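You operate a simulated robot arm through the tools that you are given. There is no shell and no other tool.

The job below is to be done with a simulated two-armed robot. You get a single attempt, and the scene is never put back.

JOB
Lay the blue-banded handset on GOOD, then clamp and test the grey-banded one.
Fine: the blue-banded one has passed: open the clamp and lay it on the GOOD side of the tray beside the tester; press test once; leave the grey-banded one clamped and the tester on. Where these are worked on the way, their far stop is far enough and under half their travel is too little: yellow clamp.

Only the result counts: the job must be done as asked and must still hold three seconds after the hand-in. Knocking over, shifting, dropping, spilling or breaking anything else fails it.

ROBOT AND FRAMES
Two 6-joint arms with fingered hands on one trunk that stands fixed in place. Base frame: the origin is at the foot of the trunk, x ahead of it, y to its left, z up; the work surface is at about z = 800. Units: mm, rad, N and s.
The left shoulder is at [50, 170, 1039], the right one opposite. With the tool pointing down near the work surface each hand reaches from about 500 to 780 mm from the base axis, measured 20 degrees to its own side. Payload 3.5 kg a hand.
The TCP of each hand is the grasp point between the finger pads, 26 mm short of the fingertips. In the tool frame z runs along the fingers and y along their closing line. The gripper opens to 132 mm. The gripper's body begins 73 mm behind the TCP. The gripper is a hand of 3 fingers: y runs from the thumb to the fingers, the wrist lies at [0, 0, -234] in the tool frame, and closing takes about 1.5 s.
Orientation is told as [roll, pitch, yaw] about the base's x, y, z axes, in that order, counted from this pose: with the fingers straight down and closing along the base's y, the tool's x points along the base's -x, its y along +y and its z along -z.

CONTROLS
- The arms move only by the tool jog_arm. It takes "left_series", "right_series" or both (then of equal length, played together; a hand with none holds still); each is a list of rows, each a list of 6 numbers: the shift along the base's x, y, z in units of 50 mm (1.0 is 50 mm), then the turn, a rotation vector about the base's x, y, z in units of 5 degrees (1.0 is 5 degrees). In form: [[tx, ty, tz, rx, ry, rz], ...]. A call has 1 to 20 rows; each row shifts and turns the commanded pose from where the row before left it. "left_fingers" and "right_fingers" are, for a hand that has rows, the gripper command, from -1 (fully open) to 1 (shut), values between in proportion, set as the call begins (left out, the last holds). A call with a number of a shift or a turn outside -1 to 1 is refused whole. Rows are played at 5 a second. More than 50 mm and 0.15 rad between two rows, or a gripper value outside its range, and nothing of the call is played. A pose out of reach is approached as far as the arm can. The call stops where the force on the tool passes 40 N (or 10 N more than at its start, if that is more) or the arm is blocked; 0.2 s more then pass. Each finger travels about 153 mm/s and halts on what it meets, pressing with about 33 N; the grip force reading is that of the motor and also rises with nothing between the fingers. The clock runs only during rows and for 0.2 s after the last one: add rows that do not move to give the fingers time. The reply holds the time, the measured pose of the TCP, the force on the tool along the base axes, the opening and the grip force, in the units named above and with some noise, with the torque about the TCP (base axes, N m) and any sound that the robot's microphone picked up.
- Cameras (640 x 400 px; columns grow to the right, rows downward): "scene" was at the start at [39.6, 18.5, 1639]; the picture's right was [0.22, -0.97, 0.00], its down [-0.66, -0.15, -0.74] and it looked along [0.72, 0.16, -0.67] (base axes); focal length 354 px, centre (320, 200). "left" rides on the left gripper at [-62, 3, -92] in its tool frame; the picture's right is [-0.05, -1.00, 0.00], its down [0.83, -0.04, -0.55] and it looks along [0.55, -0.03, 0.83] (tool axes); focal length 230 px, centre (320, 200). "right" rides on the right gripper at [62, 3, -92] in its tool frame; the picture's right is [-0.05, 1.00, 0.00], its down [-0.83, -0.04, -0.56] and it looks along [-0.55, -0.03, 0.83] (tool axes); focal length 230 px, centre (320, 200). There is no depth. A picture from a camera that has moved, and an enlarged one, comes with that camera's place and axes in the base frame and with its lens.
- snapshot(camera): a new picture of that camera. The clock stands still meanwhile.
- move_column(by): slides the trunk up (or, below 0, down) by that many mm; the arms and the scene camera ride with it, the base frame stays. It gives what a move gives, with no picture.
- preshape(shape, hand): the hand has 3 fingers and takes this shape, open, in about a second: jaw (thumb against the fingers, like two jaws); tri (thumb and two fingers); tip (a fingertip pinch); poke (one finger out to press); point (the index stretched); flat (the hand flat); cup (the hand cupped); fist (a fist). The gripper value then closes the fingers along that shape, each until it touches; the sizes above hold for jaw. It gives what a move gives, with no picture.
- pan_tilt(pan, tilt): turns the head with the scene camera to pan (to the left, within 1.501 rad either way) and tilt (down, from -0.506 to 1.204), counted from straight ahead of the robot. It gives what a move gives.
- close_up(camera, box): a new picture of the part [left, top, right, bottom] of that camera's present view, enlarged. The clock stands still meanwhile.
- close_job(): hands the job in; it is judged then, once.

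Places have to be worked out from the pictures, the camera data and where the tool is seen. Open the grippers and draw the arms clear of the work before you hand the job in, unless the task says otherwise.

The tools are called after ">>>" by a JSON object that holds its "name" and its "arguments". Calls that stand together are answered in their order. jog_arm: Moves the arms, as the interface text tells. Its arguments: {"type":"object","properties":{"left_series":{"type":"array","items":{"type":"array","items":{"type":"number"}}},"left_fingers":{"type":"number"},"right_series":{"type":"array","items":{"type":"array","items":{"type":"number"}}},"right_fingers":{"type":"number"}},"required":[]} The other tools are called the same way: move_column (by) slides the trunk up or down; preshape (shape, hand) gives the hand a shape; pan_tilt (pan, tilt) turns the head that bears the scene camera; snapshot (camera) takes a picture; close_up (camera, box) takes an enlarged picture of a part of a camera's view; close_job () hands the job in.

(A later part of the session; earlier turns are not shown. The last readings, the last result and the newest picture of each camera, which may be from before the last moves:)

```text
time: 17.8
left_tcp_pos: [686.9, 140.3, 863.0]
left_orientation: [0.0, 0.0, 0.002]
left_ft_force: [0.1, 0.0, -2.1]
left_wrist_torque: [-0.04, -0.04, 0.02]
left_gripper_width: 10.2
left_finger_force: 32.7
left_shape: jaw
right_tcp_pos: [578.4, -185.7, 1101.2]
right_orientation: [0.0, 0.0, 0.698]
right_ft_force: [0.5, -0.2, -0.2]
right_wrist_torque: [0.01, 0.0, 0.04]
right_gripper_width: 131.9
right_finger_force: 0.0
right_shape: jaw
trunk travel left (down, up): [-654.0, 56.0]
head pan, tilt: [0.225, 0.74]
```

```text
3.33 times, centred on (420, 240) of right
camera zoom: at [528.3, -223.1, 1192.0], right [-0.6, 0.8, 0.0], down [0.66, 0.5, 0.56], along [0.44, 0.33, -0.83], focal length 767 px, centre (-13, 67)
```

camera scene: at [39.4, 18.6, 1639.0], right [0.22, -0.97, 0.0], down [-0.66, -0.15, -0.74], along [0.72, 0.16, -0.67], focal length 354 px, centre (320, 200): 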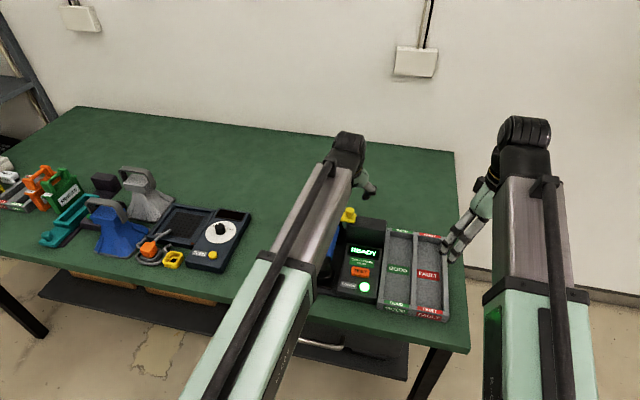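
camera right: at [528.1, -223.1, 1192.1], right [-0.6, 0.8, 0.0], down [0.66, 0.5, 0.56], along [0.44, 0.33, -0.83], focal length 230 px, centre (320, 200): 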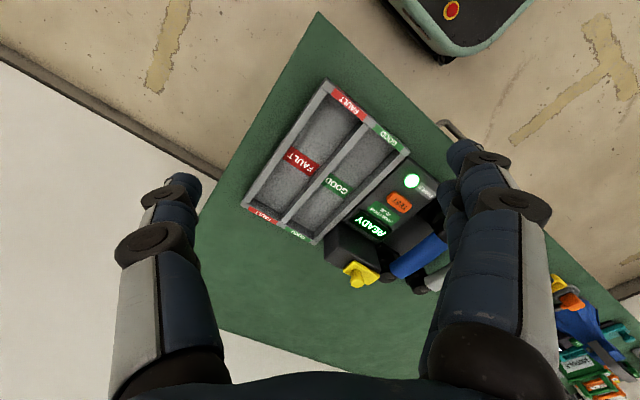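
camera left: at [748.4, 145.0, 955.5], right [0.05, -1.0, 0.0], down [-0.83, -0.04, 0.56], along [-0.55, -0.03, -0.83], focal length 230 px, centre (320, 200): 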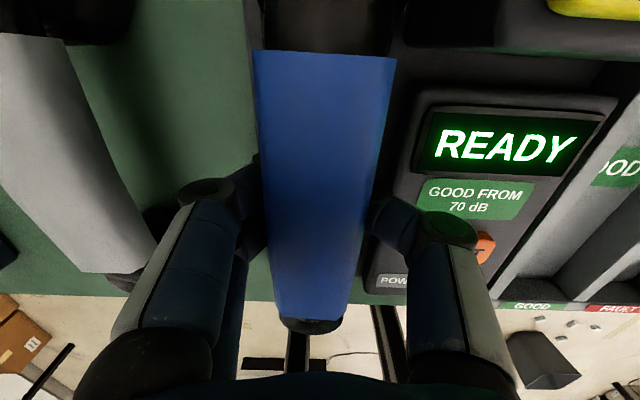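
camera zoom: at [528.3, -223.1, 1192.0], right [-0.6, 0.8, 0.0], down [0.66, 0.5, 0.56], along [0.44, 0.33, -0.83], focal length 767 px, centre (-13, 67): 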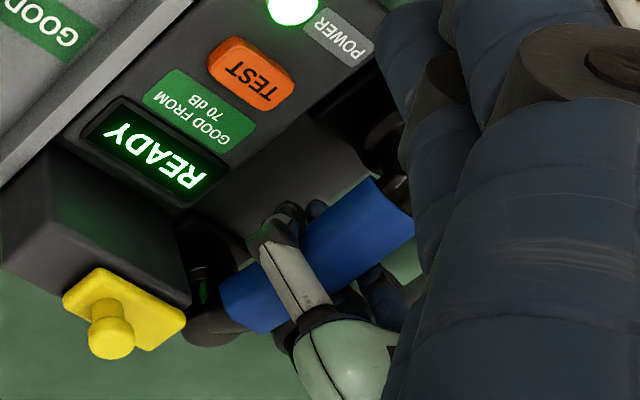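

The tips wrapped under the handle. In the tray there would be no room to open such a grip between the walls, so I reopen, rise to TCP z≈880 and pinch only the sides of the handle with the fingertips.

>>> {"name": "jog_arm", "arguments": {"left_series": [[0, 0, 0, 0, 0, 0], [0, 0, 0, 0, 0, 0], [0, 0, 0, 0, 0, 0], [0, 0, 0, 0, 0, 0]], "left_fingers": -0.03}}

>>> {"name": "jog_arm", "arguments": {"left_series": [[0, 0, 0.16, 0, 0, 0], [0, 0, 0.16, 0, 0, 0], [0, 0, 0, 0, 0, 0]], "left_fingers": -0.03}}

>>> {"name": "jog_arm", "arguments": {"left_series": [[0, 0, 0, 0, 0, 0], [0, 0, 0, 0, 0, 0], [0, 0, 0, 0, 0, 0], [0, 0, 0, 0, 0, 0], [0, 0, 0, 0, 0, 0], [0, 0, 0, 0, 0, 0], [0, 0, 0, 0, 0, 0]], "left_fingers": 0.6}}

>>> {"name": "snapshot", "arguments": {"camera": "left"}}

```text
time: 18.8
left_tcp_pos: [686.2, 140.3, 864.5]
left_orientation: [0.0, 0.001, -0.002]
left_ft_force: [-0.2, 0.5, 0.5]
left_wrist_torque: [0.01, 0.03, 0.0]
left_gripper_width: 67.6
left_finger_force: 0.0
left_shape: jaw
right_tcp_pos: [577.3, -185.8, 1099.3]
right_orientation: [0.0, -0.002, 0.697]
right_ft_force: [0.7, 0.2, 0.2]
right_wrist_torque: [0.04, 0.0, 0.0]
right_gripper_width: 131.7
right_finger_force: 0.2
right_shape: jaw
trunk travel left (down, up): [-654.0, 56.0]
head pan, tilt: [0.225, 0.74]
```

```text
time: 19.6
left_tcp_pos: [686.8, 137.4, 880.4]
left_orientation: [0.001, 0.001, 0.001]
left_ft_force: [0.1, -0.4, -0.3]
left_wrist_torque: [0.0, -0.03, -0.01]
left_gripper_width: 67.4
left_finger_force: 0.1
left_shape: jaw
right_tcp_pos: [577.4, -185.5, 1100.2]
right_orientation: [-0.001, 0.001, 0.699]
right_ft_force: [-0.4, -0.6, -0.8]
right_wrist_torque: [0.0, -0.02, 0.01]
right_gripper_width: 132.0
right_finger_force: 0.0
right_shape: jaw
trunk travel left (down, up): [-654.0, 56.0]
head pan, tilt: [0.225, 0.74]
```

```text
time: 21.2
left_tcp_pos: [685.9, 139.3, 880.1]
left_orientation: [-0.001, 0.0, -0.001]
left_ft_force: [-0.6, -0.2, -3.2]
left_wrist_torque: [-0.04, 0.0, -0.01]
left_gripper_width: 0.6
left_finger_force: 32.9
left_shape: jaw
right_tcp_pos: [576.8, -186.2, 1100.0]
right_orientation: [-0.001, 0.001, 0.698]
right_ft_force: [0.2, -1.0, -0.4]
right_wrist_torque: [0.02, 0.04, -0.02]
right_gripper_width: 131.8
right_finger_force: 0.1
right_shape: jaw
trunk travel left (down, up): [-654.0, 56.0]
head pan, tilt: [0.225, 0.74]
```

```text
taken
camera left: at [748.5, 143.5, 971.5], right [0.05, -1.0, 0.0], down [-0.83, -0.04, 0.56], along [-0.55, -0.03, -0.83], focal length 230 px, centre (320, 200)
```

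left: 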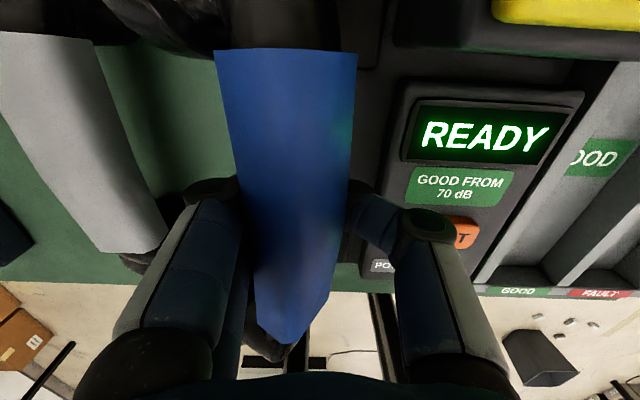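

The handset seems to have been lifted and rolled a little by the curling fingers. I check from the other cameras before doing anything else.

>>> {"name": "close_up", "arguments": {"camera": "right", "box": [320, 160, 480, 300]}}

>>> {"name": "close_up", "arguments": {"camera": "scene", "box": [280, 190, 400, 310]}}

>>> {"name": "close_up", "arguments": {"camera": "left", "box": [140, 20, 480, 380]}}

```text
2.86 times, centred on (400, 230) of right
camera zoom: at [528.3, -223.1, 1192.1], right [-0.6, 0.8, 0.0], down [0.66, 0.5, 0.56], along [0.44, 0.33, -0.83], focal length 657 px, centre (91, 114)
```

zoom: 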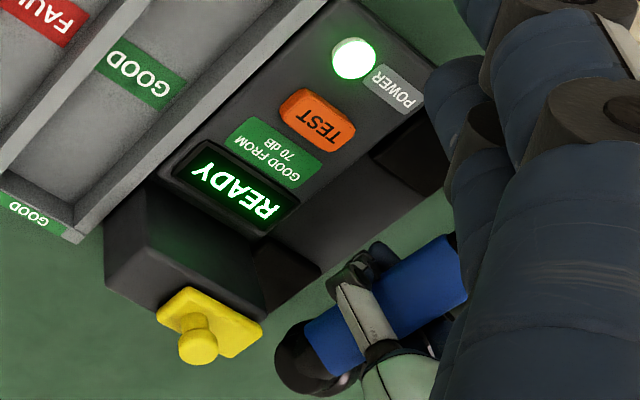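

```text
3.33 times, centred on (340, 250) of scene
camera zoom: at [39.9, 18.5, 1639.0], right [0.22, -0.97, 0.0], down [-0.66, -0.15, -0.74], along [0.72, 0.16, -0.68], focal length 1181 px, centre (253, 33)
```

zoom: 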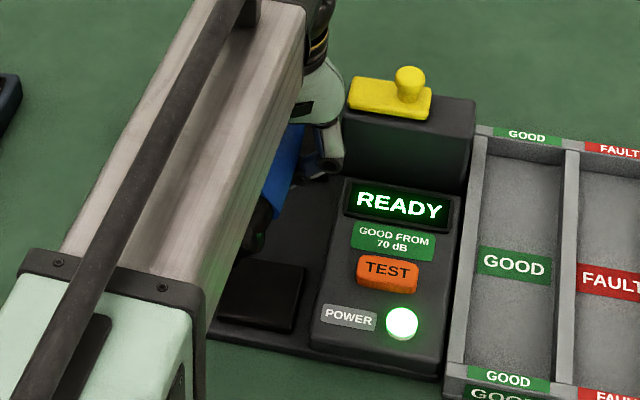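

```text
1.11 times, centred on (310, 200) of left
camera zoom: at [748.5, 143.5, 971.5], right [0.05, -1.0, 0.0], down [-0.83, -0.04, 0.56], along [-0.55, -0.03, -0.83], focal length 256 px, centre (331, 200)
```

zoom: 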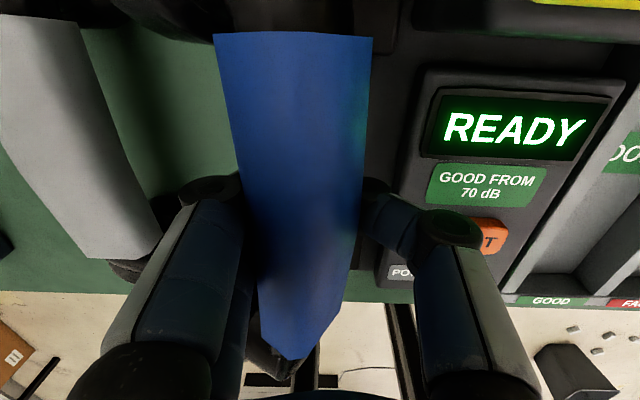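

The handset now hangs about 20 mm above the cradle, rolled slightly. I need the handle's thickness: I zoom in on the grey handset (identical shape) to judge how it should be gripped.

>>> {"name": "close_up", "arguments": {"camera": "left", "box": [0, 0, 200, 290]}}

>>> {"name": "close_up", "arguments": {"camera": "right", "box": [370, 210, 450, 290]}}

>>> {"name": "close_up", "arguments": {"camera": "scene", "box": [256, 200, 336, 290]}}

```text
1.38 times, centred on (100, 145) of left
camera zoom: at [748.5, 143.5, 971.5], right [0.05, -1.0, 0.0], down [-0.83, -0.04, 0.56], along [-0.55, -0.03, -0.83], focal length 317 px, centre (623, 276)
```

zoom: 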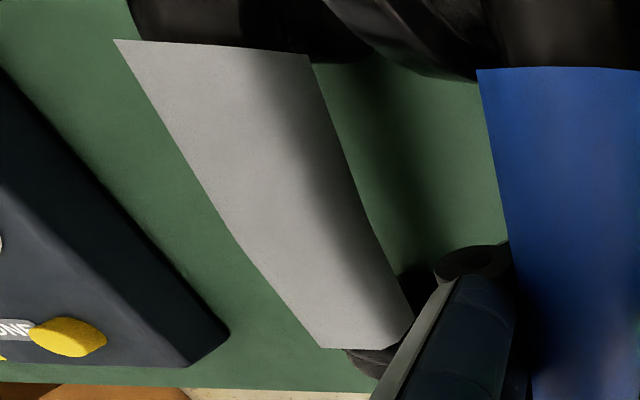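

```text
5.00 times, centred on (410, 250) of right
camera zoom: at [528.3, -223.1, 1192.1], right [-0.6, 0.8, 0.0], down [0.66, 0.5, 0.56], along [0.44, 0.33, -0.83], focal length 1150 px, centre (-130, -50)
```

zoom: 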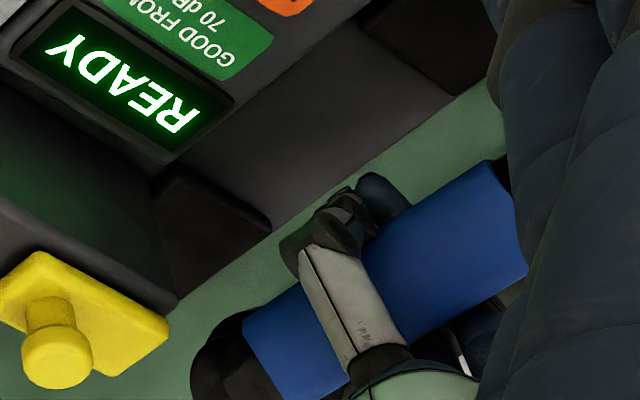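

```text
4.44 times, centred on (296, 245) of scene
camera zoom: at [39.9, 18.5, 1639.0], right [0.22, -0.97, 0.0], down [-0.66, -0.15, -0.74], along [0.72, 0.16, -0.68], focal length 1575 px, centre (427, 0)
```

zoom: 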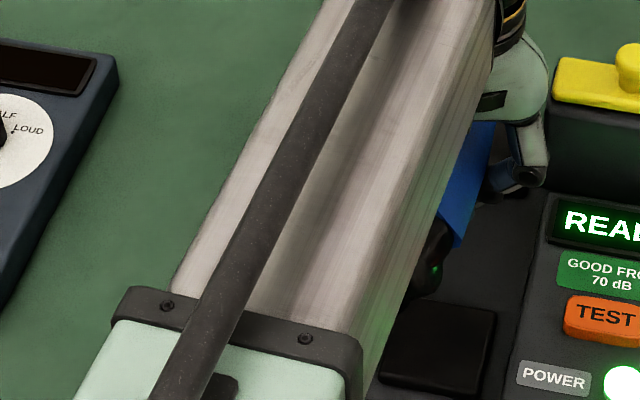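

The handset has rolled well over in the closed fingers (roughly 40°). I lift it slowly clear of the tester to look at it properly from all cameras.

>>> {"name": "jog_arm", "arguments": {"left_series": [[0, 0, 0.3, 0, 0, 0], [0, 0, 0.3, 0, 0, 0], [0, 0, 0.3, 0, 0, 0], [0, 0, 0.3, 0, 0, 0], [0, 0, 0.3, 0, 0, 0], [0, 0, 0, 0, 0, 0]]}}

>>> {"name": "snapshot", "arguments": {"camera": "left"}}

>>> {"name": "snapshot", "arguments": {"camera": "right"}}

>>> {"name": "snapshot", "arguments": {"camera": "scene"}}

```text
time: 22.6
left_tcp_pos: [686.9, 139.0, 954.7]
left_orientation: [0.0, 0.001, 0.001]
left_ft_force: [-0.5, 0.6, -2.3]
left_wrist_torque: [-0.09, 0.03, -0.04]
left_gripper_width: 0.4
left_finger_force: 33.1
left_shape: jaw
right_tcp_pos: [578.2, -186.4, 1099.1]
right_orientation: [0.001, 0.001, 0.697]
right_ft_force: [0.9, 0.9, 0.5]
right_wrist_torque: [0.0, 0.01, 0.04]
right_gripper_width: 131.8
right_finger_force: 0.1
right_shape: jaw
trunk travel left (down, up): [-654.0, 56.0]
head pan, tilt: [0.225, 0.74]
```

```text
taken
camera left: at [748.9, 143.0, 1047.7], right [0.05, -1.0, 0.0], down [-0.83, -0.04, 0.56], along [-0.55, -0.03, -0.83], focal length 230 px, centre (320, 200)
```

left: 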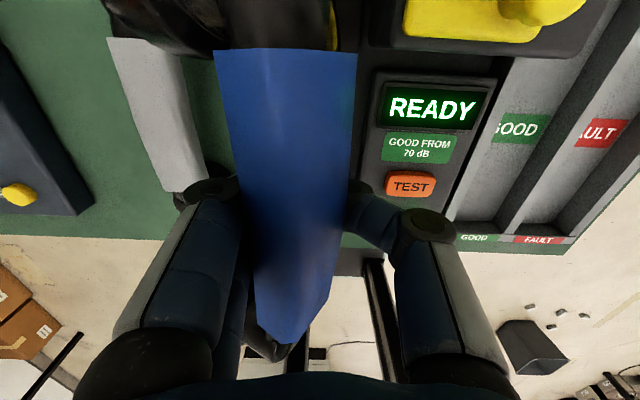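

```text
taken
camera right: at [528.3, -223.1, 1192.0], right [-0.6, 0.8, 0.0], down [0.66, 0.5, 0.56], along [0.44, 0.33, -0.83], focal length 230 px, centre (320, 200)
```

right: 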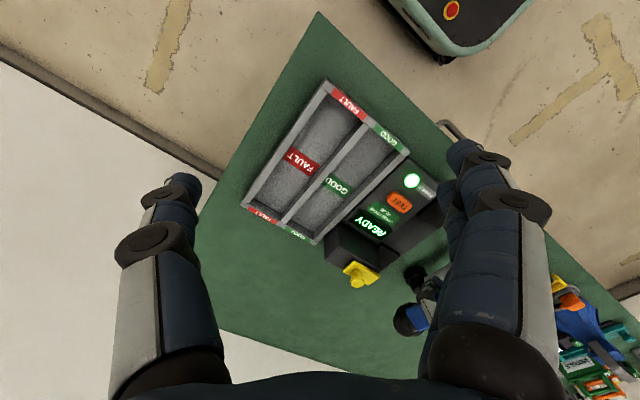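

```text
taken
camera scene: at [39.9, 18.5, 1639.0], right [0.22, -0.97, 0.0], down [-0.66, -0.15, -0.74], along [0.72, 0.16, -0.68], focal length 354 px, centre (320, 200)
```

scene: 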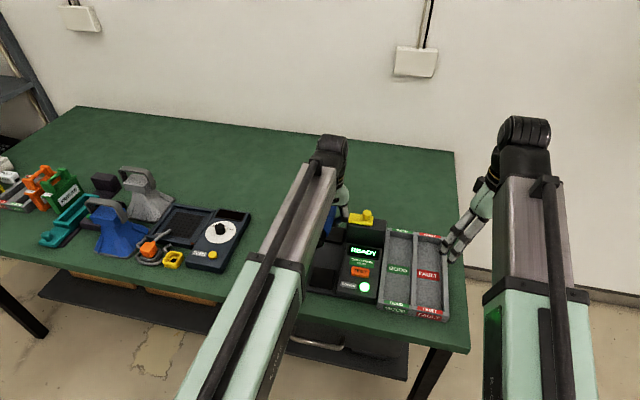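

The handset is held securely (about 2.5 N weight) but rolled. I bring the right hand to a side view (yaw 90°, tilted) from the -y side to see the roll exactly.

>>> {"name": "jog_arm", "arguments": {"right_series": [[0.14, 0.25, 0, 0, 0, 1], [0.14, 0.25, 0, 0, 0, 1], [0.14, 0.25, 0, 0, 0, 1], [0.14, 0.25, 0, 0, 0, 1], [0.14, 0.25, 0, 0, 0, 1], [0.14, 0.25, 0, 0, 0, 1], [0.14, 0.25, 0, 0, 0, 1], [0.14, 0.25, 0, 0, 0, 1], [0.14, 0.25, 0, 0, 0, 1], [0.14, 0.25, 0, 0, 0, 1], [0, 0, -0.56, 1, 0, 0], [0, 0, -0.56, 1, 0, 0], [0, 0, -0.56, 1, 0, 0], [0, 0, -0.56, 1, 0, 0], [0, 0, -0.56, 1, 0, 0], [0, 0, 0, 0, 0, 0]]}}

>>> {"name": "snapshot", "arguments": {"camera": "right"}}

```text
time: 26.0
left_tcp_pos: [686.9, 138.1, 955.1]
left_orientation: [0.001, 0.0, -0.001]
left_ft_force: [0.0, -0.3, -2.4]
left_wrist_torque: [-0.06, 0.05, 0.01]
left_gripper_width: 0.3
left_finger_force: 33.2
left_shape: jaw
right_tcp_pos: [640.8, -10.6, 977.8]
right_orientation: [0.009, -0.428, 1.547]
right_ft_force: [0.2, -0.3, 0.0]
right_wrist_torque: [0.02, -0.04, 0.0]
right_gripper_width: 131.8
right_finger_force: 0.0
right_shape: jaw
right hand out of reach, approached as far as the arm can: row 13, 14, 15
trunk travel left (down, up): [-654.0, 56.0]
head pan, tilt: [0.225, 0.74]
```

```text
taken
camera right: at [635.6, -104.9, 1035.1], right [-1.0, 0.07, 0.03], down [0.06, 0.52, 0.85], along [0.04, 0.85, -0.53], focal length 230 px, centre (320, 200)
```

right: 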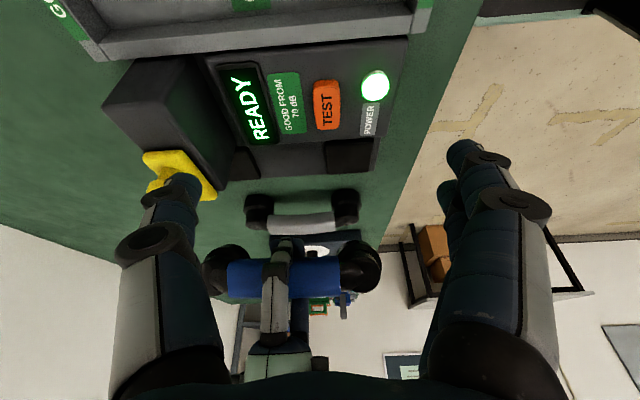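

I zoom into this side view (it is upside down: picture-down is up in the world).

>>> {"name": "close_up", "arguments": {"camera": "right", "box": [190, 170, 400, 390]}}

>>> {"name": "close_up", "arguments": {"camera": "scene", "box": [290, 120, 460, 310]}}

```text
1.82 times, centred on (295, 280) of right
camera zoom: at [635.6, -104.9, 1035.1], right [-1.0, 0.07, 0.03], down [0.06, 0.52, 0.85], along [0.04, 0.85, -0.53], focal length 418 px, centre (366, 54)
```

zoom: 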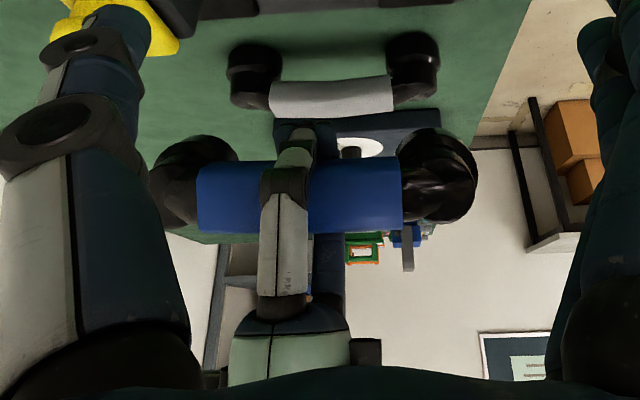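

```text
2.11 times, centred on (375, 215) of scene
camera zoom: at [39.8, 18.6, 1639.0], right [0.22, -0.97, 0.0], down [-0.66, -0.15, -0.74], along [0.72, 0.16, -0.67], focal length 746 px, centre (204, 168)
```

zoom: 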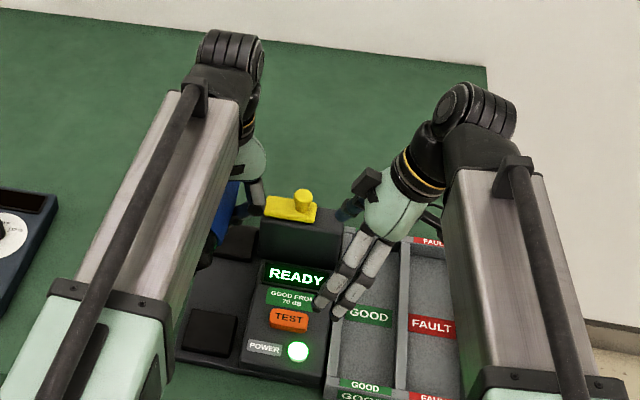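

The handset is caged above closed fingertips and rolled about 90° (its back now faces -y, discs face +y). Before recovering, I need to understand the finger geometry, so I close the free right hand to about 40 mm in the air and look at it.

>>> {"name": "jog_arm", "arguments": {"right_series": [[0, 0, 0, 0, 0, 0], [0, 0, 0, 0, 0, 0], [0, 0, 0, 0, 0, 0], [0, 0, 0, 0, 0, 0], [0, 0, 0, 0, 0, 0]], "right_fingers": 0.394}}

>>> {"name": "snapshot", "arguments": {"camera": "right"}}

>>> {"name": "close_up", "arguments": {"camera": "scene", "box": [330, 130, 450, 250]}}

```text
time: 27.2
left_tcp_pos: [687.5, 138.0, 956.0]
left_orientation: [0.0, 0.0, 0.0]
left_ft_force: [0.2, 0.7, -2.5]
left_wrist_torque: [-0.1, 0.01, 0.02]
left_gripper_width: 0.3
left_finger_force: 33.0
left_shape: jaw
right_tcp_pos: [640.9, -10.4, 977.1]
right_orientation: [0.008, -0.43, 1.546]
right_ft_force: [0.2, 0.4, 0.6]
right_wrist_torque: [0.0, -0.01, -0.01]
right_gripper_width: 40.2
right_finger_force: 0.0
right_shape: jaw
trunk travel left (down, up): [-654.0, 56.0]
head pan, tilt: [0.225, 0.74]
```

```text
taken
camera right: at [635.7, -105.1, 1035.3], right [-1.0, 0.07, 0.03], down [0.06, 0.52, 0.85], along [0.04, 0.85, -0.53], focal length 230 px, centre (320, 200)
```

right: 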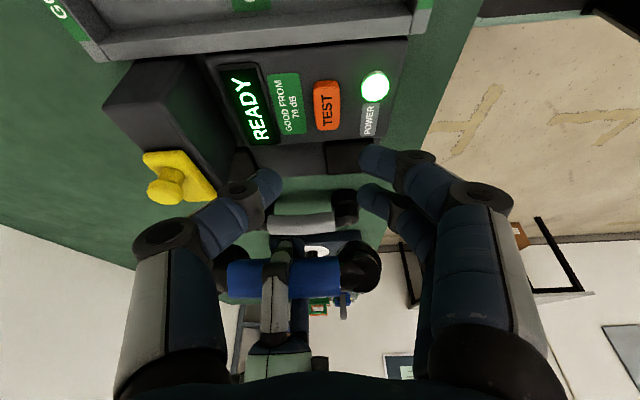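

```text
3.33 times, centred on (390, 190) of scene
camera zoom: at [39.9, 18.5, 1639.0], right [0.22, -0.97, 0.0], down [-0.66, -0.15, -0.74], along [0.72, 0.16, -0.68], focal length 1181 px, centre (87, 233)
```

zoom: 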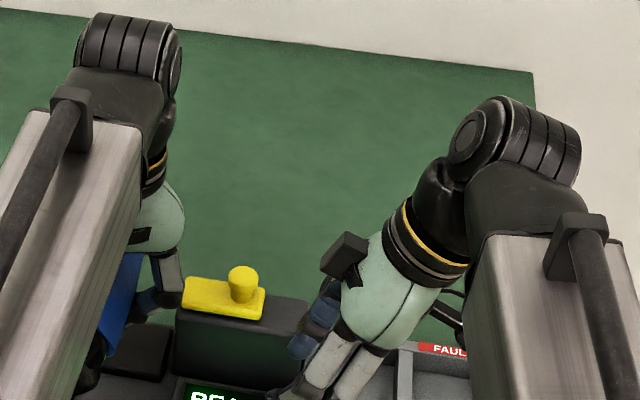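

The hand is adaptive: when the links meet an object, the tips keep curling under. I look closer at the held handset from the left wrist camera to get its roll.

>>> {"name": "close_up", "arguments": {"camera": "left", "box": [200, 0, 400, 125]}}

>>> {"name": "close_up", "arguments": {"camera": "left", "box": [200, 240, 400, 365]}}

>>> {"name": "close_up", "arguments": {"camera": "right", "box": [195, 225, 395, 350]}}

```text
3.20 times, centred on (300, 62) of left
camera zoom: at [748.9, 143.0, 1047.4], right [0.05, -1.0, 0.0], down [-0.83, -0.04, 0.56], along [-0.55, -0.03, -0.83], focal length 736 px, centre (384, 640)
```

zoom: 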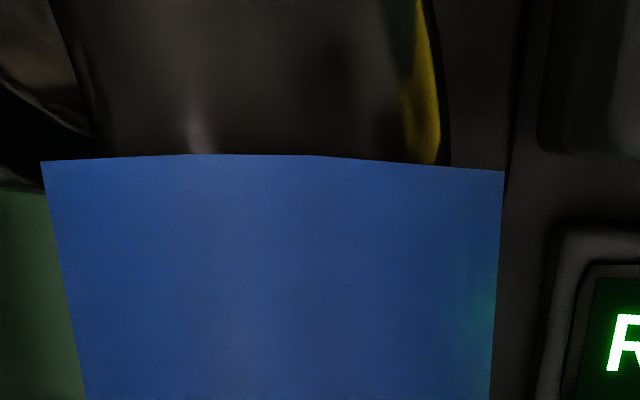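

```text
3.20 times, centred on (300, 302) of left
camera zoom: at [748.9, 143.0, 1047.4], right [0.05, -1.0, 0.0], down [-0.83, -0.04, 0.56], along [-0.55, -0.03, -0.83], focal length 736 px, centre (384, -128)
```

zoom: 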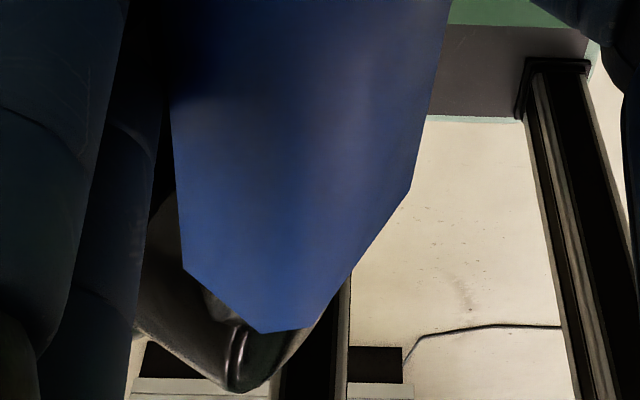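

```text
3.20 times, centred on (295, 288) of right
camera zoom: at [635.7, -105.1, 1035.3], right [-1.0, 0.07, 0.03], down [0.06, 0.52, 0.85], along [0.04, 0.85, -0.53], focal length 736 px, centre (400, -80)
```

zoom: 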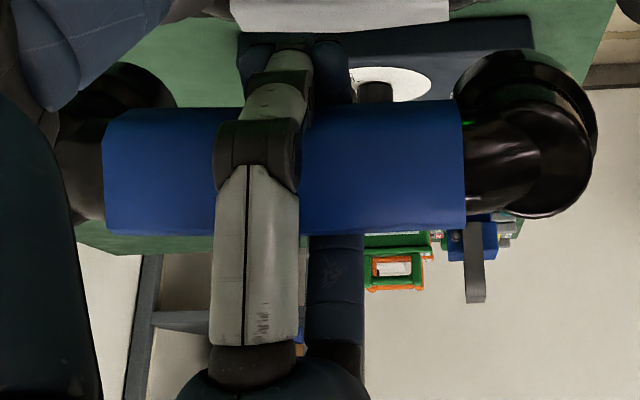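

The facets show the handset is rolled about +52° (top face turned toward -y). I roll the left hand -40° about x so it is nearly upright, keeping it high, and reopen the right hand to clear its view.

>>> {"name": "jog_arm", "arguments": {"left_series": [[0, 0, 0, -1, 0, 0], [0, 0, 0, -1, 0, 0], [0, 0, 0, -1, 0, 0], [0, 0, 0, -1, 0, 0], [0, 0, 0, -1, 0, 0], [0, 0, 0, -1, 0, 0], [0, 0, 0, -1, 0, 0], [0, 0, 0, -1, 0, 0], [0, 0, 0, 0, 0, 0]], "right_series": [[0, 0, 0, 0, 0, 0], [0, 0, 0, 0, 0, 0], [0, 0, 0, 0, 0, 0], [0, 0, 0, 0, 0, 0], [0, 0, 0, 0, 0, 0], [0, 0, 0, 0, 0, 0], [0, 0, 0, 0, 0, 0], [0, 0, 0, 0, 0, 0], [0, 0, 0, 0, 0, 0]], "right_fingers": -1}}

>>> {"name": "snapshot", "arguments": {"camera": "right"}}

>>> {"name": "snapshot", "arguments": {"camera": "left"}}

>>> {"name": "snapshot", "arguments": {"camera": "scene"}}

```text
time: 29.2
left_tcp_pos: [687.0, 139.2, 954.8]
left_orientation: [-0.697, -0.003, 0.001]
left_ft_force: [0.4, 0.5, -3.7]
left_wrist_torque: [-0.03, -0.01, -0.01]
left_gripper_width: 0.2
left_finger_force: 33.5
left_shape: jaw
right_tcp_pos: [640.7, -11.0, 977.6]
right_orientation: [0.007, -0.427, 1.546]
right_ft_force: [0.3, 0.2, -0.8]
right_wrist_torque: [-0.01, 0.01, 0.03]
right_gripper_width: 132.2
right_finger_force: 0.1
right_shape: jaw
trunk travel left (down, up): [-654.0, 56.0]
head pan, tilt: [0.225, 0.74]
```

```text
taken
camera right: at [635.6, -105.2, 1035.3], right [-1.0, 0.07, 0.03], down [0.06, 0.52, 0.85], along [0.04, 0.85, -0.53], focal length 230 px, centre (320, 200)
```

right: 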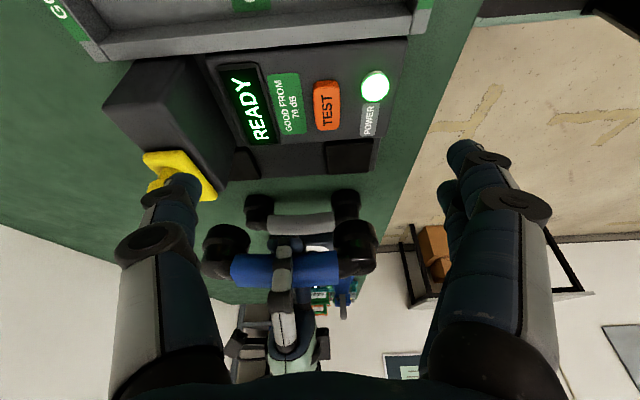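

```text
taken
camera left: at [749.5, 202.5, 1023.5], right [0.05, -0.76, 0.64], down [-0.83, 0.32, 0.45], along [-0.55, -0.56, -0.62], focal length 230 px, centre (320, 200)
```

left: 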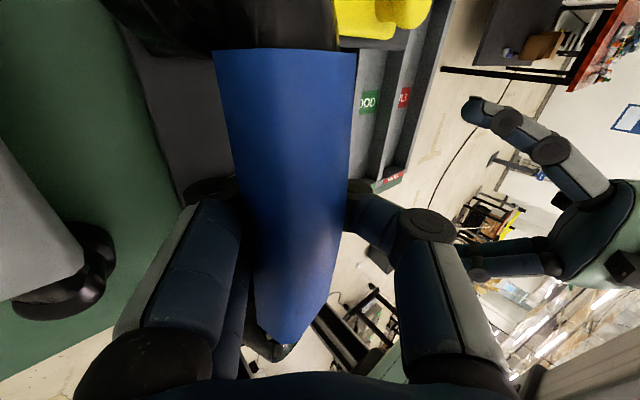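

```text
taken
camera scene: at [39.8, 18.4, 1639.0], right [0.22, -0.97, 0.0], down [-0.66, -0.15, -0.74], along [0.72, 0.16, -0.67], focal length 354 px, centre (320, 200)
```

scene: 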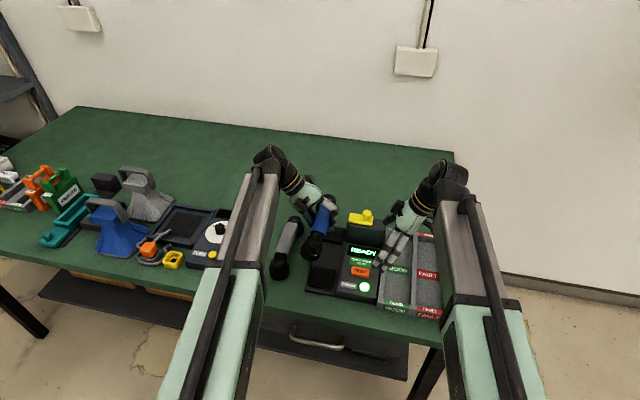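

The hand rolled well and the scene camera now sees the handset. I zoom in to check how upright it is and where the cradle pads lie.

>>> {"name": "close_up", "arguments": {"camera": "scene", "box": [260, 170, 400, 310]}}

>>> {"name": "close_up", "arguments": {"camera": "right", "box": [195, 130, 395, 380]}}

```text
2.86 times, centred on (330, 240) of scene
camera zoom: at [39.8, 18.4, 1639.0], right [0.22, -0.97, 0.0], down [-0.66, -0.15, -0.74], along [0.72, 0.16, -0.67], focal length 1013 px, centre (291, 86)
```

zoom: 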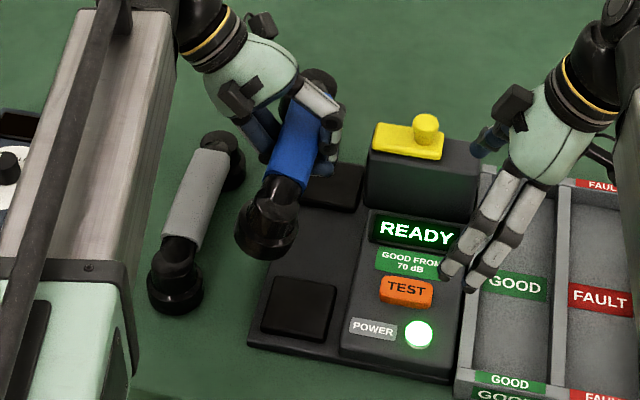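

```text
1.60 times, centred on (295, 255) of right
camera zoom: at [635.6, -105.2, 1035.3], right [-1.0, 0.07, 0.03], down [0.06, 0.52, 0.85], along [0.04, 0.85, -0.53], focal length 368 px, centre (360, 112)
```

zoom: 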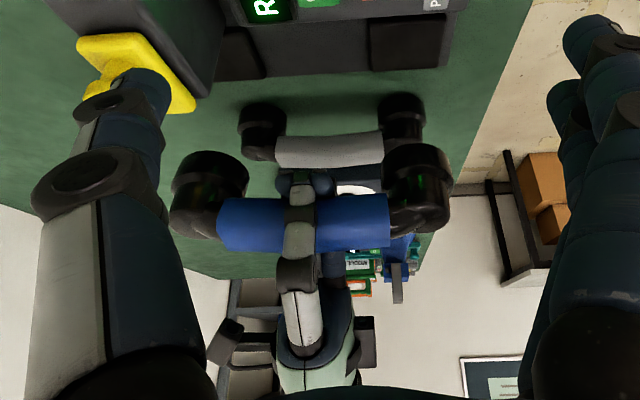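

The handset is now nearly upright and above the cradle; the two pads are at about (605, 138) and (766, 137). I shift 17 mm to -y and lower to just above the expected contact.

>>> {"name": "jog_arm", "arguments": {"left_series": [[0, -0.17, -0.3, 0, 0, 0], [0, -0.17, -0.3, 0, 0, 0], [0, 0, -0.4, 0, 0, 0], [0, 0, -0.3, 0, 0, 0], [0, 0, -0.2, 0, 0, 0], [0, 0, 0, 0, 0, 0]]}}

>>> {"name": "close_up", "arguments": {"camera": "scene", "box": [260, 170, 400, 310]}}

>>> {"name": "close_up", "arguments": {"camera": "right", "box": [195, 100, 395, 300]}}

>>> {"name": "snapshot", "arguments": {"camera": "left"}}

```text
time: 30.6
left_tcp_pos: [688.8, 120.3, 879.1]
left_orientation: [-0.699, -0.002, 0.002]
left_ft_force: [-0.5, -0.1, -2.8]
left_wrist_torque: [-0.05, 0.03, -0.01]
left_gripper_width: 0.2
left_finger_force: 32.9
left_shape: jaw
right_tcp_pos: [639.3, -11.1, 977.9]
right_orientation: [0.008, -0.427, 1.548]
right_ft_force: [-1.4, -0.5, 0.6]
right_wrist_torque: [0.02, -0.02, 0.02]
right_gripper_width: 131.7
right_finger_force: 0.1
right_shape: jaw
trunk travel left (down, up): [-654.0, 56.0]
head pan, tilt: [0.225, 0.74]
```

```text
2.86 times, centred on (330, 240) of scene
camera zoom: at [39.8, 18.5, 1639.0], right [0.22, -0.97, 0.0], down [-0.66, -0.15, -0.74], along [0.72, 0.16, -0.68], focal length 1013 px, centre (291, 86)
```

zoom: 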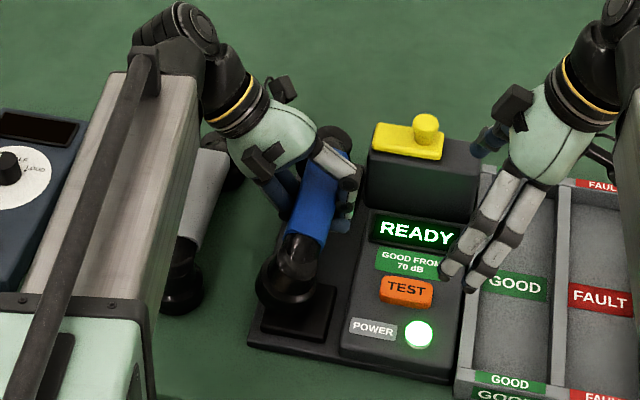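

```text
2.00 times, centred on (295, 200) of right
camera zoom: at [635.6, -105.2, 1035.3], right [-1.0, 0.07, 0.03], down [0.06, 0.52, 0.85], along [0.04, 0.85, -0.53], focal length 460 px, centre (370, 200)
```

zoom: 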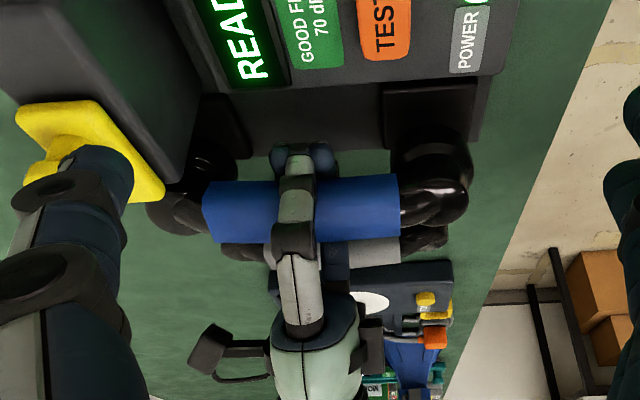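

```text
taken
camera left: at [748.6, 183.9, 948.0], right [0.05, -0.77, 0.64], down [-0.83, 0.32, 0.45], along [-0.55, -0.56, -0.62], focal length 230 px, centre (320, 200)
```

left: 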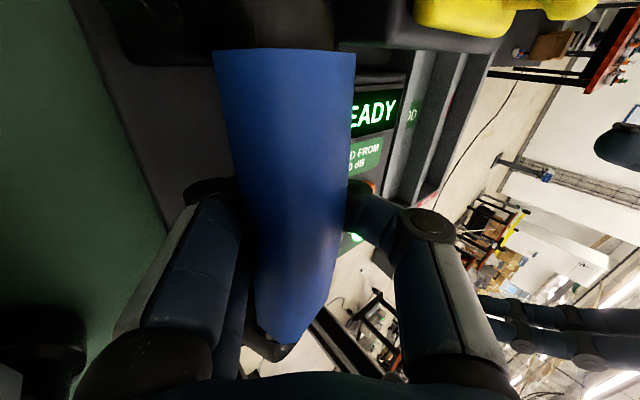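

The near disc would come down around y=152, still well supported on the pad. I shift 4 mm more to -y and lower slowly, watching for the weight to come off.

>>> {"name": "jog_arm", "arguments": {"left_series": [[0, -0.08, -0.1, 0, 0, 0], [0, 0, -0.1, 0, 0, 0], [0, 0, -0.1, 0, 0, 0], [0, 0, -0.04, 0, 0, 0], [0, 0, 0, 0, 0, 0]]}}

>>> {"name": "close_up", "arguments": {"camera": "scene", "box": [280, 200, 370, 300]}}

>>> {"name": "close_up", "arguments": {"camera": "right", "box": [215, 120, 375, 240]}}

```text
time: 31.8
left_tcp_pos: [687.1, 116.9, 863.1]
left_orientation: [-0.697, 0.001, 0.003]
left_ft_force: [0.2, 0.4, -0.6]
left_wrist_torque: [-0.03, 0.02, -0.01]
left_gripper_width: 0.1
left_finger_force: 32.7
left_shape: jaw
right_tcp_pos: [639.7, -11.0, 976.4]
right_orientation: [0.009, -0.429, 1.545]
right_ft_force: [0.2, -1.0, -0.3]
right_wrist_torque: [0.0, -0.01, -0.01]
right_gripper_width: 131.7
right_finger_force: 0.0
right_shape: jaw
trunk travel left (down, up): [-654.0, 56.0]
head pan, tilt: [0.225, 0.74]
```

```text
4.00 times, centred on (325, 250) of scene
camera zoom: at [39.7, 18.5, 1639.0], right [0.22, -0.97, 0.0], down [-0.66, -0.15, -0.74], along [0.72, 0.16, -0.67], focal length 1418 px, centre (300, 0)
```

zoom: 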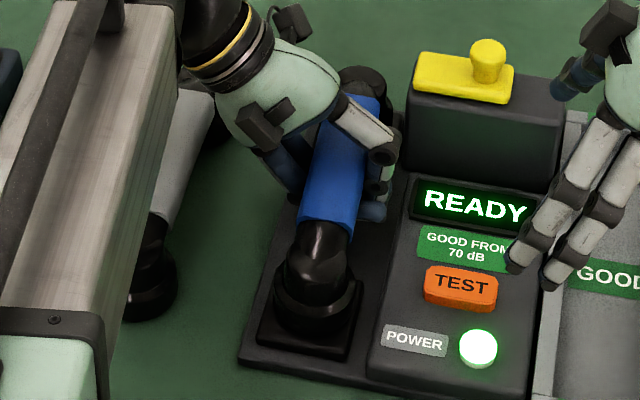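

```text
3.33 times, centred on (295, 180) of right
camera zoom: at [635.5, -105.1, 1035.4], right [-1.0, 0.07, 0.03], down [0.06, 0.52, 0.85], along [0.04, 0.85, -0.53], focal length 767 px, centre (403, 267)
```

zoom: 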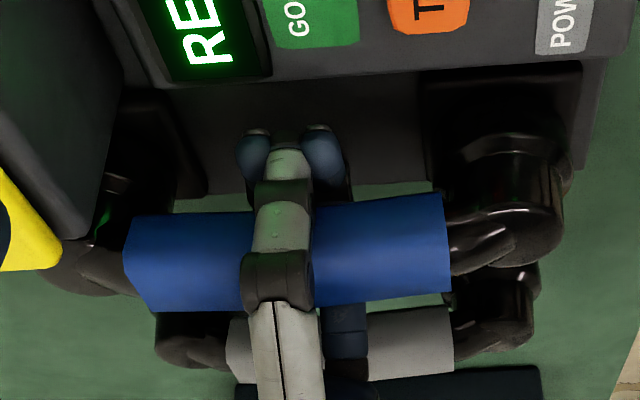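

Weight is off the hand (fz -0.6 N) and the disc sits centred on the near pad. I lower 2 mm more, then open the fingers in small steps so that the handset settles flat.

>>> {"name": "jog_arm", "arguments": {"left_series": [[0, 0, -0.05, 0, 0, 0], [0, 0, 0, 0, 0, 0]]}}

>>> {"name": "jog_arm", "arguments": {"left_series": [[0, 0, 0, 0, 0, 0], [0, 0, 0, 0, 0, 0]], "left_fingers": 0.45}}

>>> {"name": "close_up", "arguments": {"camera": "scene", "box": [280, 200, 370, 300]}}

>>> {"name": "close_up", "arguments": {"camera": "right", "box": [215, 120, 375, 240]}}

```text
time: 32.4
left_tcp_pos: [688.0, 116.3, 860.6]
left_orientation: [-0.698, 0.0, 0.001]
left_ft_force: [-0.8, 0.7, -1.2]
left_wrist_torque: [-0.02, 0.01, 0.01]
left_gripper_width: 0.1
left_finger_force: 32.8
left_shape: jaw
right_tcp_pos: [640.3, -11.5, 977.6]
right_orientation: [0.008, -0.426, 1.548]
right_ft_force: [0.1, 0.0, -0.1]
right_wrist_torque: [0.02, 0.01, 0.0]
right_gripper_width: 131.7
right_finger_force: 0.1
right_shape: jaw
trunk travel left (down, up): [-654.0, 56.0]
head pan, tilt: [0.225, 0.74]
```

```text
time: 33.0
left_tcp_pos: [686.5, 116.2, 860.6]
left_orientation: [-0.697, 0.0, 0.002]
left_ft_force: [-0.4, 0.7, -0.3]
left_wrist_torque: [-0.01, 0.0, 0.0]
left_gripper_width: 36.0
left_finger_force: 0.1
left_shape: jaw
right_tcp_pos: [641.0, -10.7, 978.4]
right_orientation: [0.009, -0.427, 1.547]
right_ft_force: [-0.8, -0.6, -0.8]
right_wrist_torque: [-0.01, -0.03, -0.03]
right_gripper_width: 131.9
right_finger_force: 0.1
right_shape: jaw
trunk travel left (down, up): [-654.0, 56.0]
head pan, tilt: [0.225, 0.74]
```

```text
4.00 times, centred on (325, 250) of scene
camera zoom: at [39.6, 18.5, 1639.0], right [0.22, -0.97, 0.0], down [-0.66, -0.15, -0.74], along [0.72, 0.16, -0.67], focal length 1418 px, centre (300, 0)
```

zoom: 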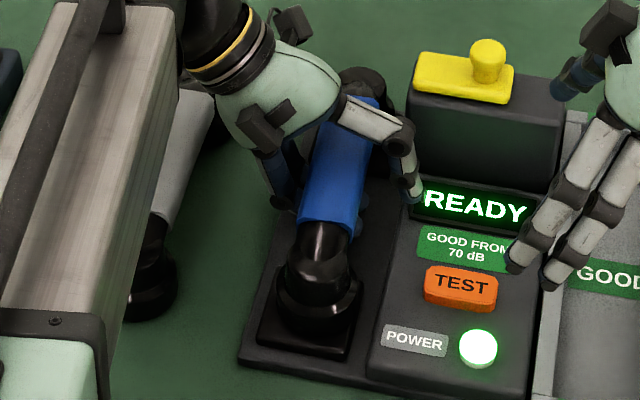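

```text
3.33 times, centred on (295, 180) of right
camera zoom: at [635.5, -105.2, 1035.4], right [-1.0, 0.07, 0.03], down [0.06, 0.52, 0.85], along [0.04, 0.85, -0.53], focal length 767 px, centre (403, 267)
```

zoom: 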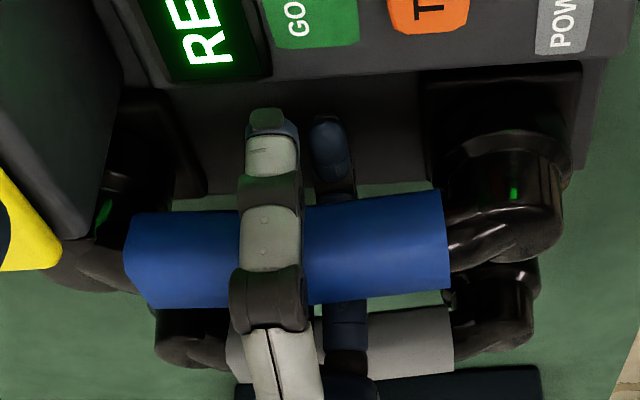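

The handset now stands upright and flat on both pads, and the fingers are free (36 mm, no force). I work the tilted hand out carefully: open a little while shifting +y so neither thumb nor fingers drag the handle.

>>> {"name": "jog_arm", "arguments": {"left_series": [[0, 0.06, 0, 0, 0, 0], [0, 0.06, 0, 0, 0, 0], [0, 0, 0, 0, 0, 0]], "left_fingers": 0.3}}

>>> {"name": "jog_arm", "arguments": {"left_series": [[0, 0.06, 0, 0, 0, 0], [0, 0.06, 0, 0, 0, 0], [0, 0, 0, 0, 0, 0]], "left_fingers": 0.15}}

>>> {"name": "close_up", "arguments": {"camera": "scene", "box": [280, 200, 370, 300]}}

>>> {"name": "close_up", "arguments": {"camera": "right", "box": [215, 120, 375, 240]}}

>>> {"name": "snapshot", "arguments": {"camera": "left"}}

```text
time: 33.8
left_tcp_pos: [687.0, 123.2, 861.1]
left_orientation: [-0.698, 0.0, 0.001]
left_ft_force: [0.9, -0.2, 0.5]
left_wrist_torque: [0.02, -0.02, -0.03]
left_gripper_width: 45.7
left_finger_force: 0.0
left_shape: jaw
right_tcp_pos: [639.6, -10.8, 977.2]
right_orientation: [0.008, -0.427, 1.546]
right_ft_force: [-0.5, 0.5, -0.6]
right_wrist_torque: [0.0, 0.01, 0.0]
right_gripper_width: 132.0
right_finger_force: 0.2
right_shape: jaw
trunk travel left (down, up): [-654.0, 56.0]
head pan, tilt: [0.225, 0.74]
```

```text
time: 34.6
left_tcp_pos: [686.8, 130.2, 860.6]
left_orientation: [-0.698, 0.0, 0.0]
left_ft_force: [0.0, 0.1, -0.6]
left_wrist_torque: [0.01, -0.04, 0.02]
left_gripper_width: 55.4
left_finger_force: 0.2
left_shape: jaw
right_tcp_pos: [639.7, -11.6, 978.4]
right_orientation: [0.01, -0.427, 1.546]
right_ft_force: [-0.3, 0.3, -0.2]
right_wrist_torque: [-0.03, 0.03, -0.01]
right_gripper_width: 132.0
right_finger_force: 0.1
right_shape: jaw
trunk travel left (down, up): [-654.0, 56.0]
head pan, tilt: [0.225, 0.74]
```

```text
4.00 times, centred on (325, 250) of scene
camera zoom: at [39.6, 18.5, 1639.0], right [0.22, -0.97, 0.0], down [-0.66, -0.15, -0.74], along [0.72, 0.16, -0.67], focal length 1418 px, centre (300, 0)
```

zoom: 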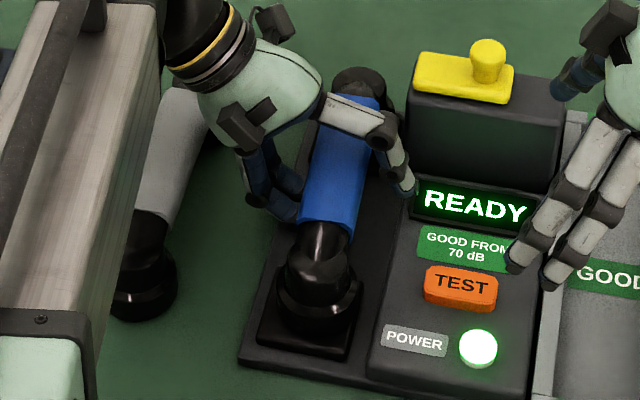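

```text
3.33 times, centred on (295, 180) of right
camera zoom: at [635.5, -105.2, 1035.4], right [-1.0, 0.07, 0.03], down [0.06, 0.52, 0.85], along [0.04, 0.85, -0.53], focal length 767 px, centre (403, 267)
```

zoom: 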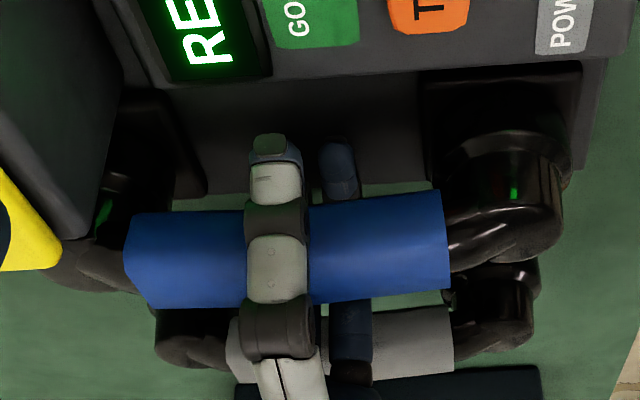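

```text
taken
camera left: at [748.3, 193.3, 928.4], right [0.05, -0.77, 0.64], down [-0.83, 0.32, 0.45], along [-0.55, -0.56, -0.62], focal length 230 px, centre (320, 200)
```

left: 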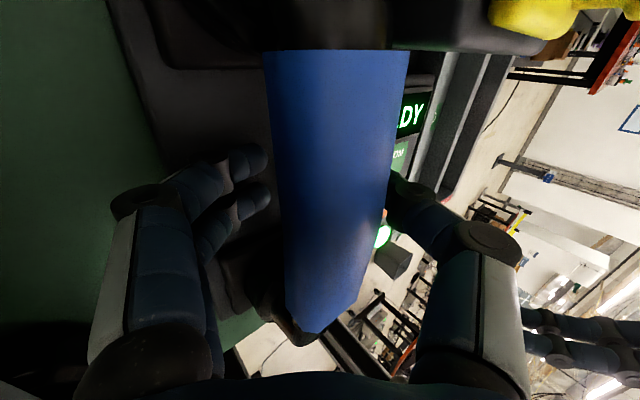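

The handset has not moved; the thumb is nearly touching the handle while the fingers have room. I shift 4 mm toward the thumb side and then withdraw back along the tool axis.

>>> {"name": "jog_arm", "arguments": {"left_series": [[0, -0.06, 0.05, 0, 0, 0], [0, 0.128, 0.153, 0, 0, 0], [0, 0.128, 0.153, 0, 0, 0], [0, 0, 0, 0, 0, 0]], "left_fingers": 0.12}}

>>> {"name": "snapshot", "arguments": {"camera": "left"}}

>>> {"name": "close_up", "arguments": {"camera": "right", "box": [215, 120, 375, 240]}}

```text
time: 35.6
left_tcp_pos: [688.1, 140.1, 877.0]
left_orientation: [-0.698, 0.0, 0.002]
left_ft_force: [-0.5, -0.2, 0.6]
left_wrist_torque: [-0.02, -0.02, -0.02]
left_gripper_width: 57.6
left_finger_force: 0.1
left_shape: jaw
right_tcp_pos: [640.3, -10.0, 978.7]
right_orientation: [0.007, -0.428, 1.547]
right_ft_force: [0.4, 0.0, -0.4]
right_wrist_torque: [0.01, -0.01, 0.01]
right_gripper_width: 131.8
right_finger_force: 0.0
right_shape: jaw
trunk travel left (down, up): [-654.0, 56.0]
head pan, tilt: [0.225, 0.74]
```

```text
taken
camera left: at [749.0, 203.0, 945.7], right [0.05, -0.77, 0.64], down [-0.83, 0.32, 0.45], along [-0.55, -0.56, -0.62], focal length 230 px, centre (320, 200)
```

left: 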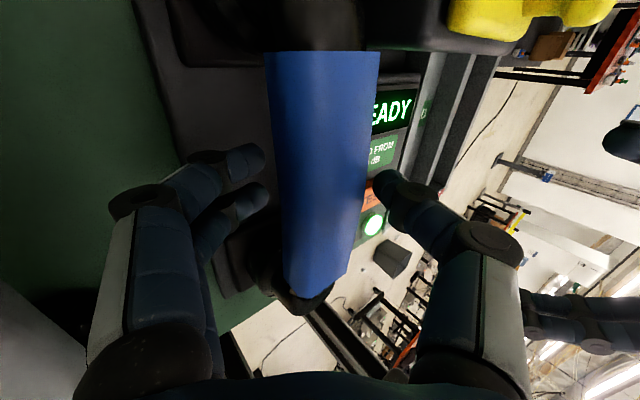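

```text
3.33 times, centred on (295, 180) of right
camera zoom: at [635.5, -105.2, 1035.4], right [-1.0, 0.07, 0.03], down [0.06, 0.52, 0.85], along [0.04, 0.85, -0.53], focal length 767 px, centre (403, 267)
```

zoom: 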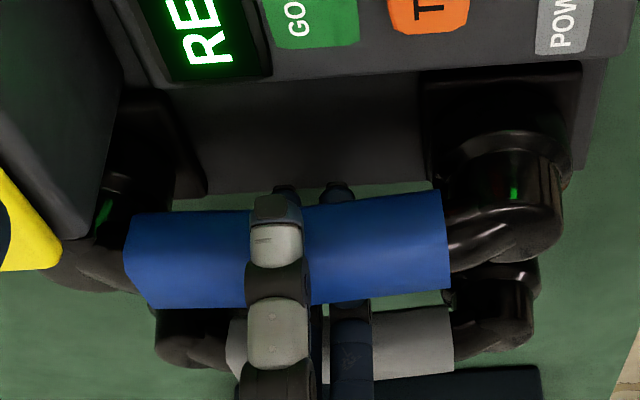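

The handset stays in place and the gap is now even. I continue withdrawing along the tool axis until clear.

>>> {"name": "jog_arm", "arguments": {"left_series": [[0, 0.128, 0.153, 0, 0, 0], [0, 0.128, 0.153, 0, 0, 0], [0, 0.128, 0.153, 0, 0, 0], [0, 0.193, 0.23, 0, 0, 0], [0, 0.193, 0.4, 0, 0, 0], [0, 0, 0.5, 0, 0, 0], [0, 0, 0.5, 0, 0, 0], [0, 0, 0, 0, 0, 0]], "left_fingers": 0.12}}

>>> {"name": "snapshot", "arguments": {"camera": "scene"}}

>>> {"name": "close_up", "arguments": {"camera": "scene", "box": [270, 200, 370, 310]}}

>>> {"name": "close_up", "arguments": {"camera": "right", "box": [215, 120, 375, 240]}}

```text
time: 37.4
left_tcp_pos: [685.9, 178.4, 984.3]
left_orientation: [-0.698, 0.001, 0.003]
left_ft_force: [-0.1, -0.6, 0.0]
left_wrist_torque: [-0.02, 0.01, 0.06]
left_gripper_width: 57.3
left_finger_force: 0.1
left_shape: jaw
right_tcp_pos: [640.7, -10.9, 978.1]
right_orientation: [0.01, -0.428, 1.546]
right_ft_force: [1.3, -0.4, 1.0]
right_wrist_torque: [0.0, -0.01, -0.01]
right_gripper_width: 131.9
right_finger_force: 0.1
right_shape: jaw
trunk travel left (down, up): [-654.0, 56.0]
head pan, tilt: [0.225, 0.74]
```

```text
taken
camera scene: at [39.7, 18.5, 1639.0], right [0.22, -0.97, 0.0], down [-0.66, -0.15, -0.74], along [0.72, 0.16, -0.67], focal length 354 px, centre (320, 200)
```

scene: 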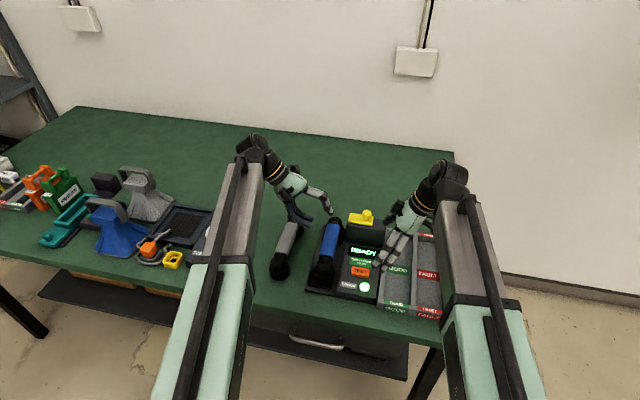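

```text
3.64 times, centred on (320, 255) of scene
camera zoom: at [39.7, 18.5, 1639.0], right [0.22, -0.97, 0.0], down [-0.66, -0.15, -0.74], along [0.72, 0.16, -0.67], focal length 1289 px, centre (320, 0)
```

zoom: 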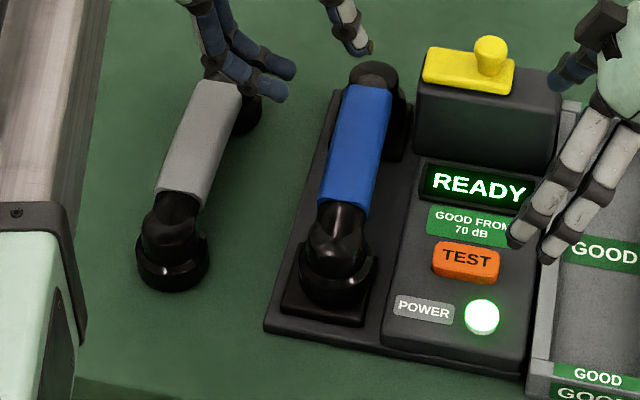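

```text
3.33 times, centred on (295, 180) of right
camera zoom: at [635.6, -105.1, 1035.3], right [-1.0, 0.07, 0.03], down [0.06, 0.52, 0.85], along [0.04, 0.85, -0.53], focal length 767 px, centre (403, 267)
```

zoom: 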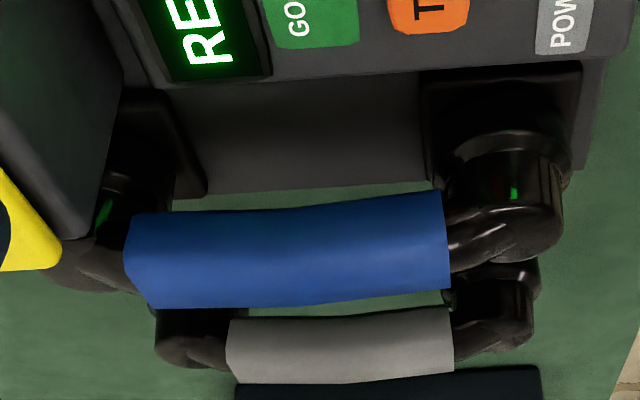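

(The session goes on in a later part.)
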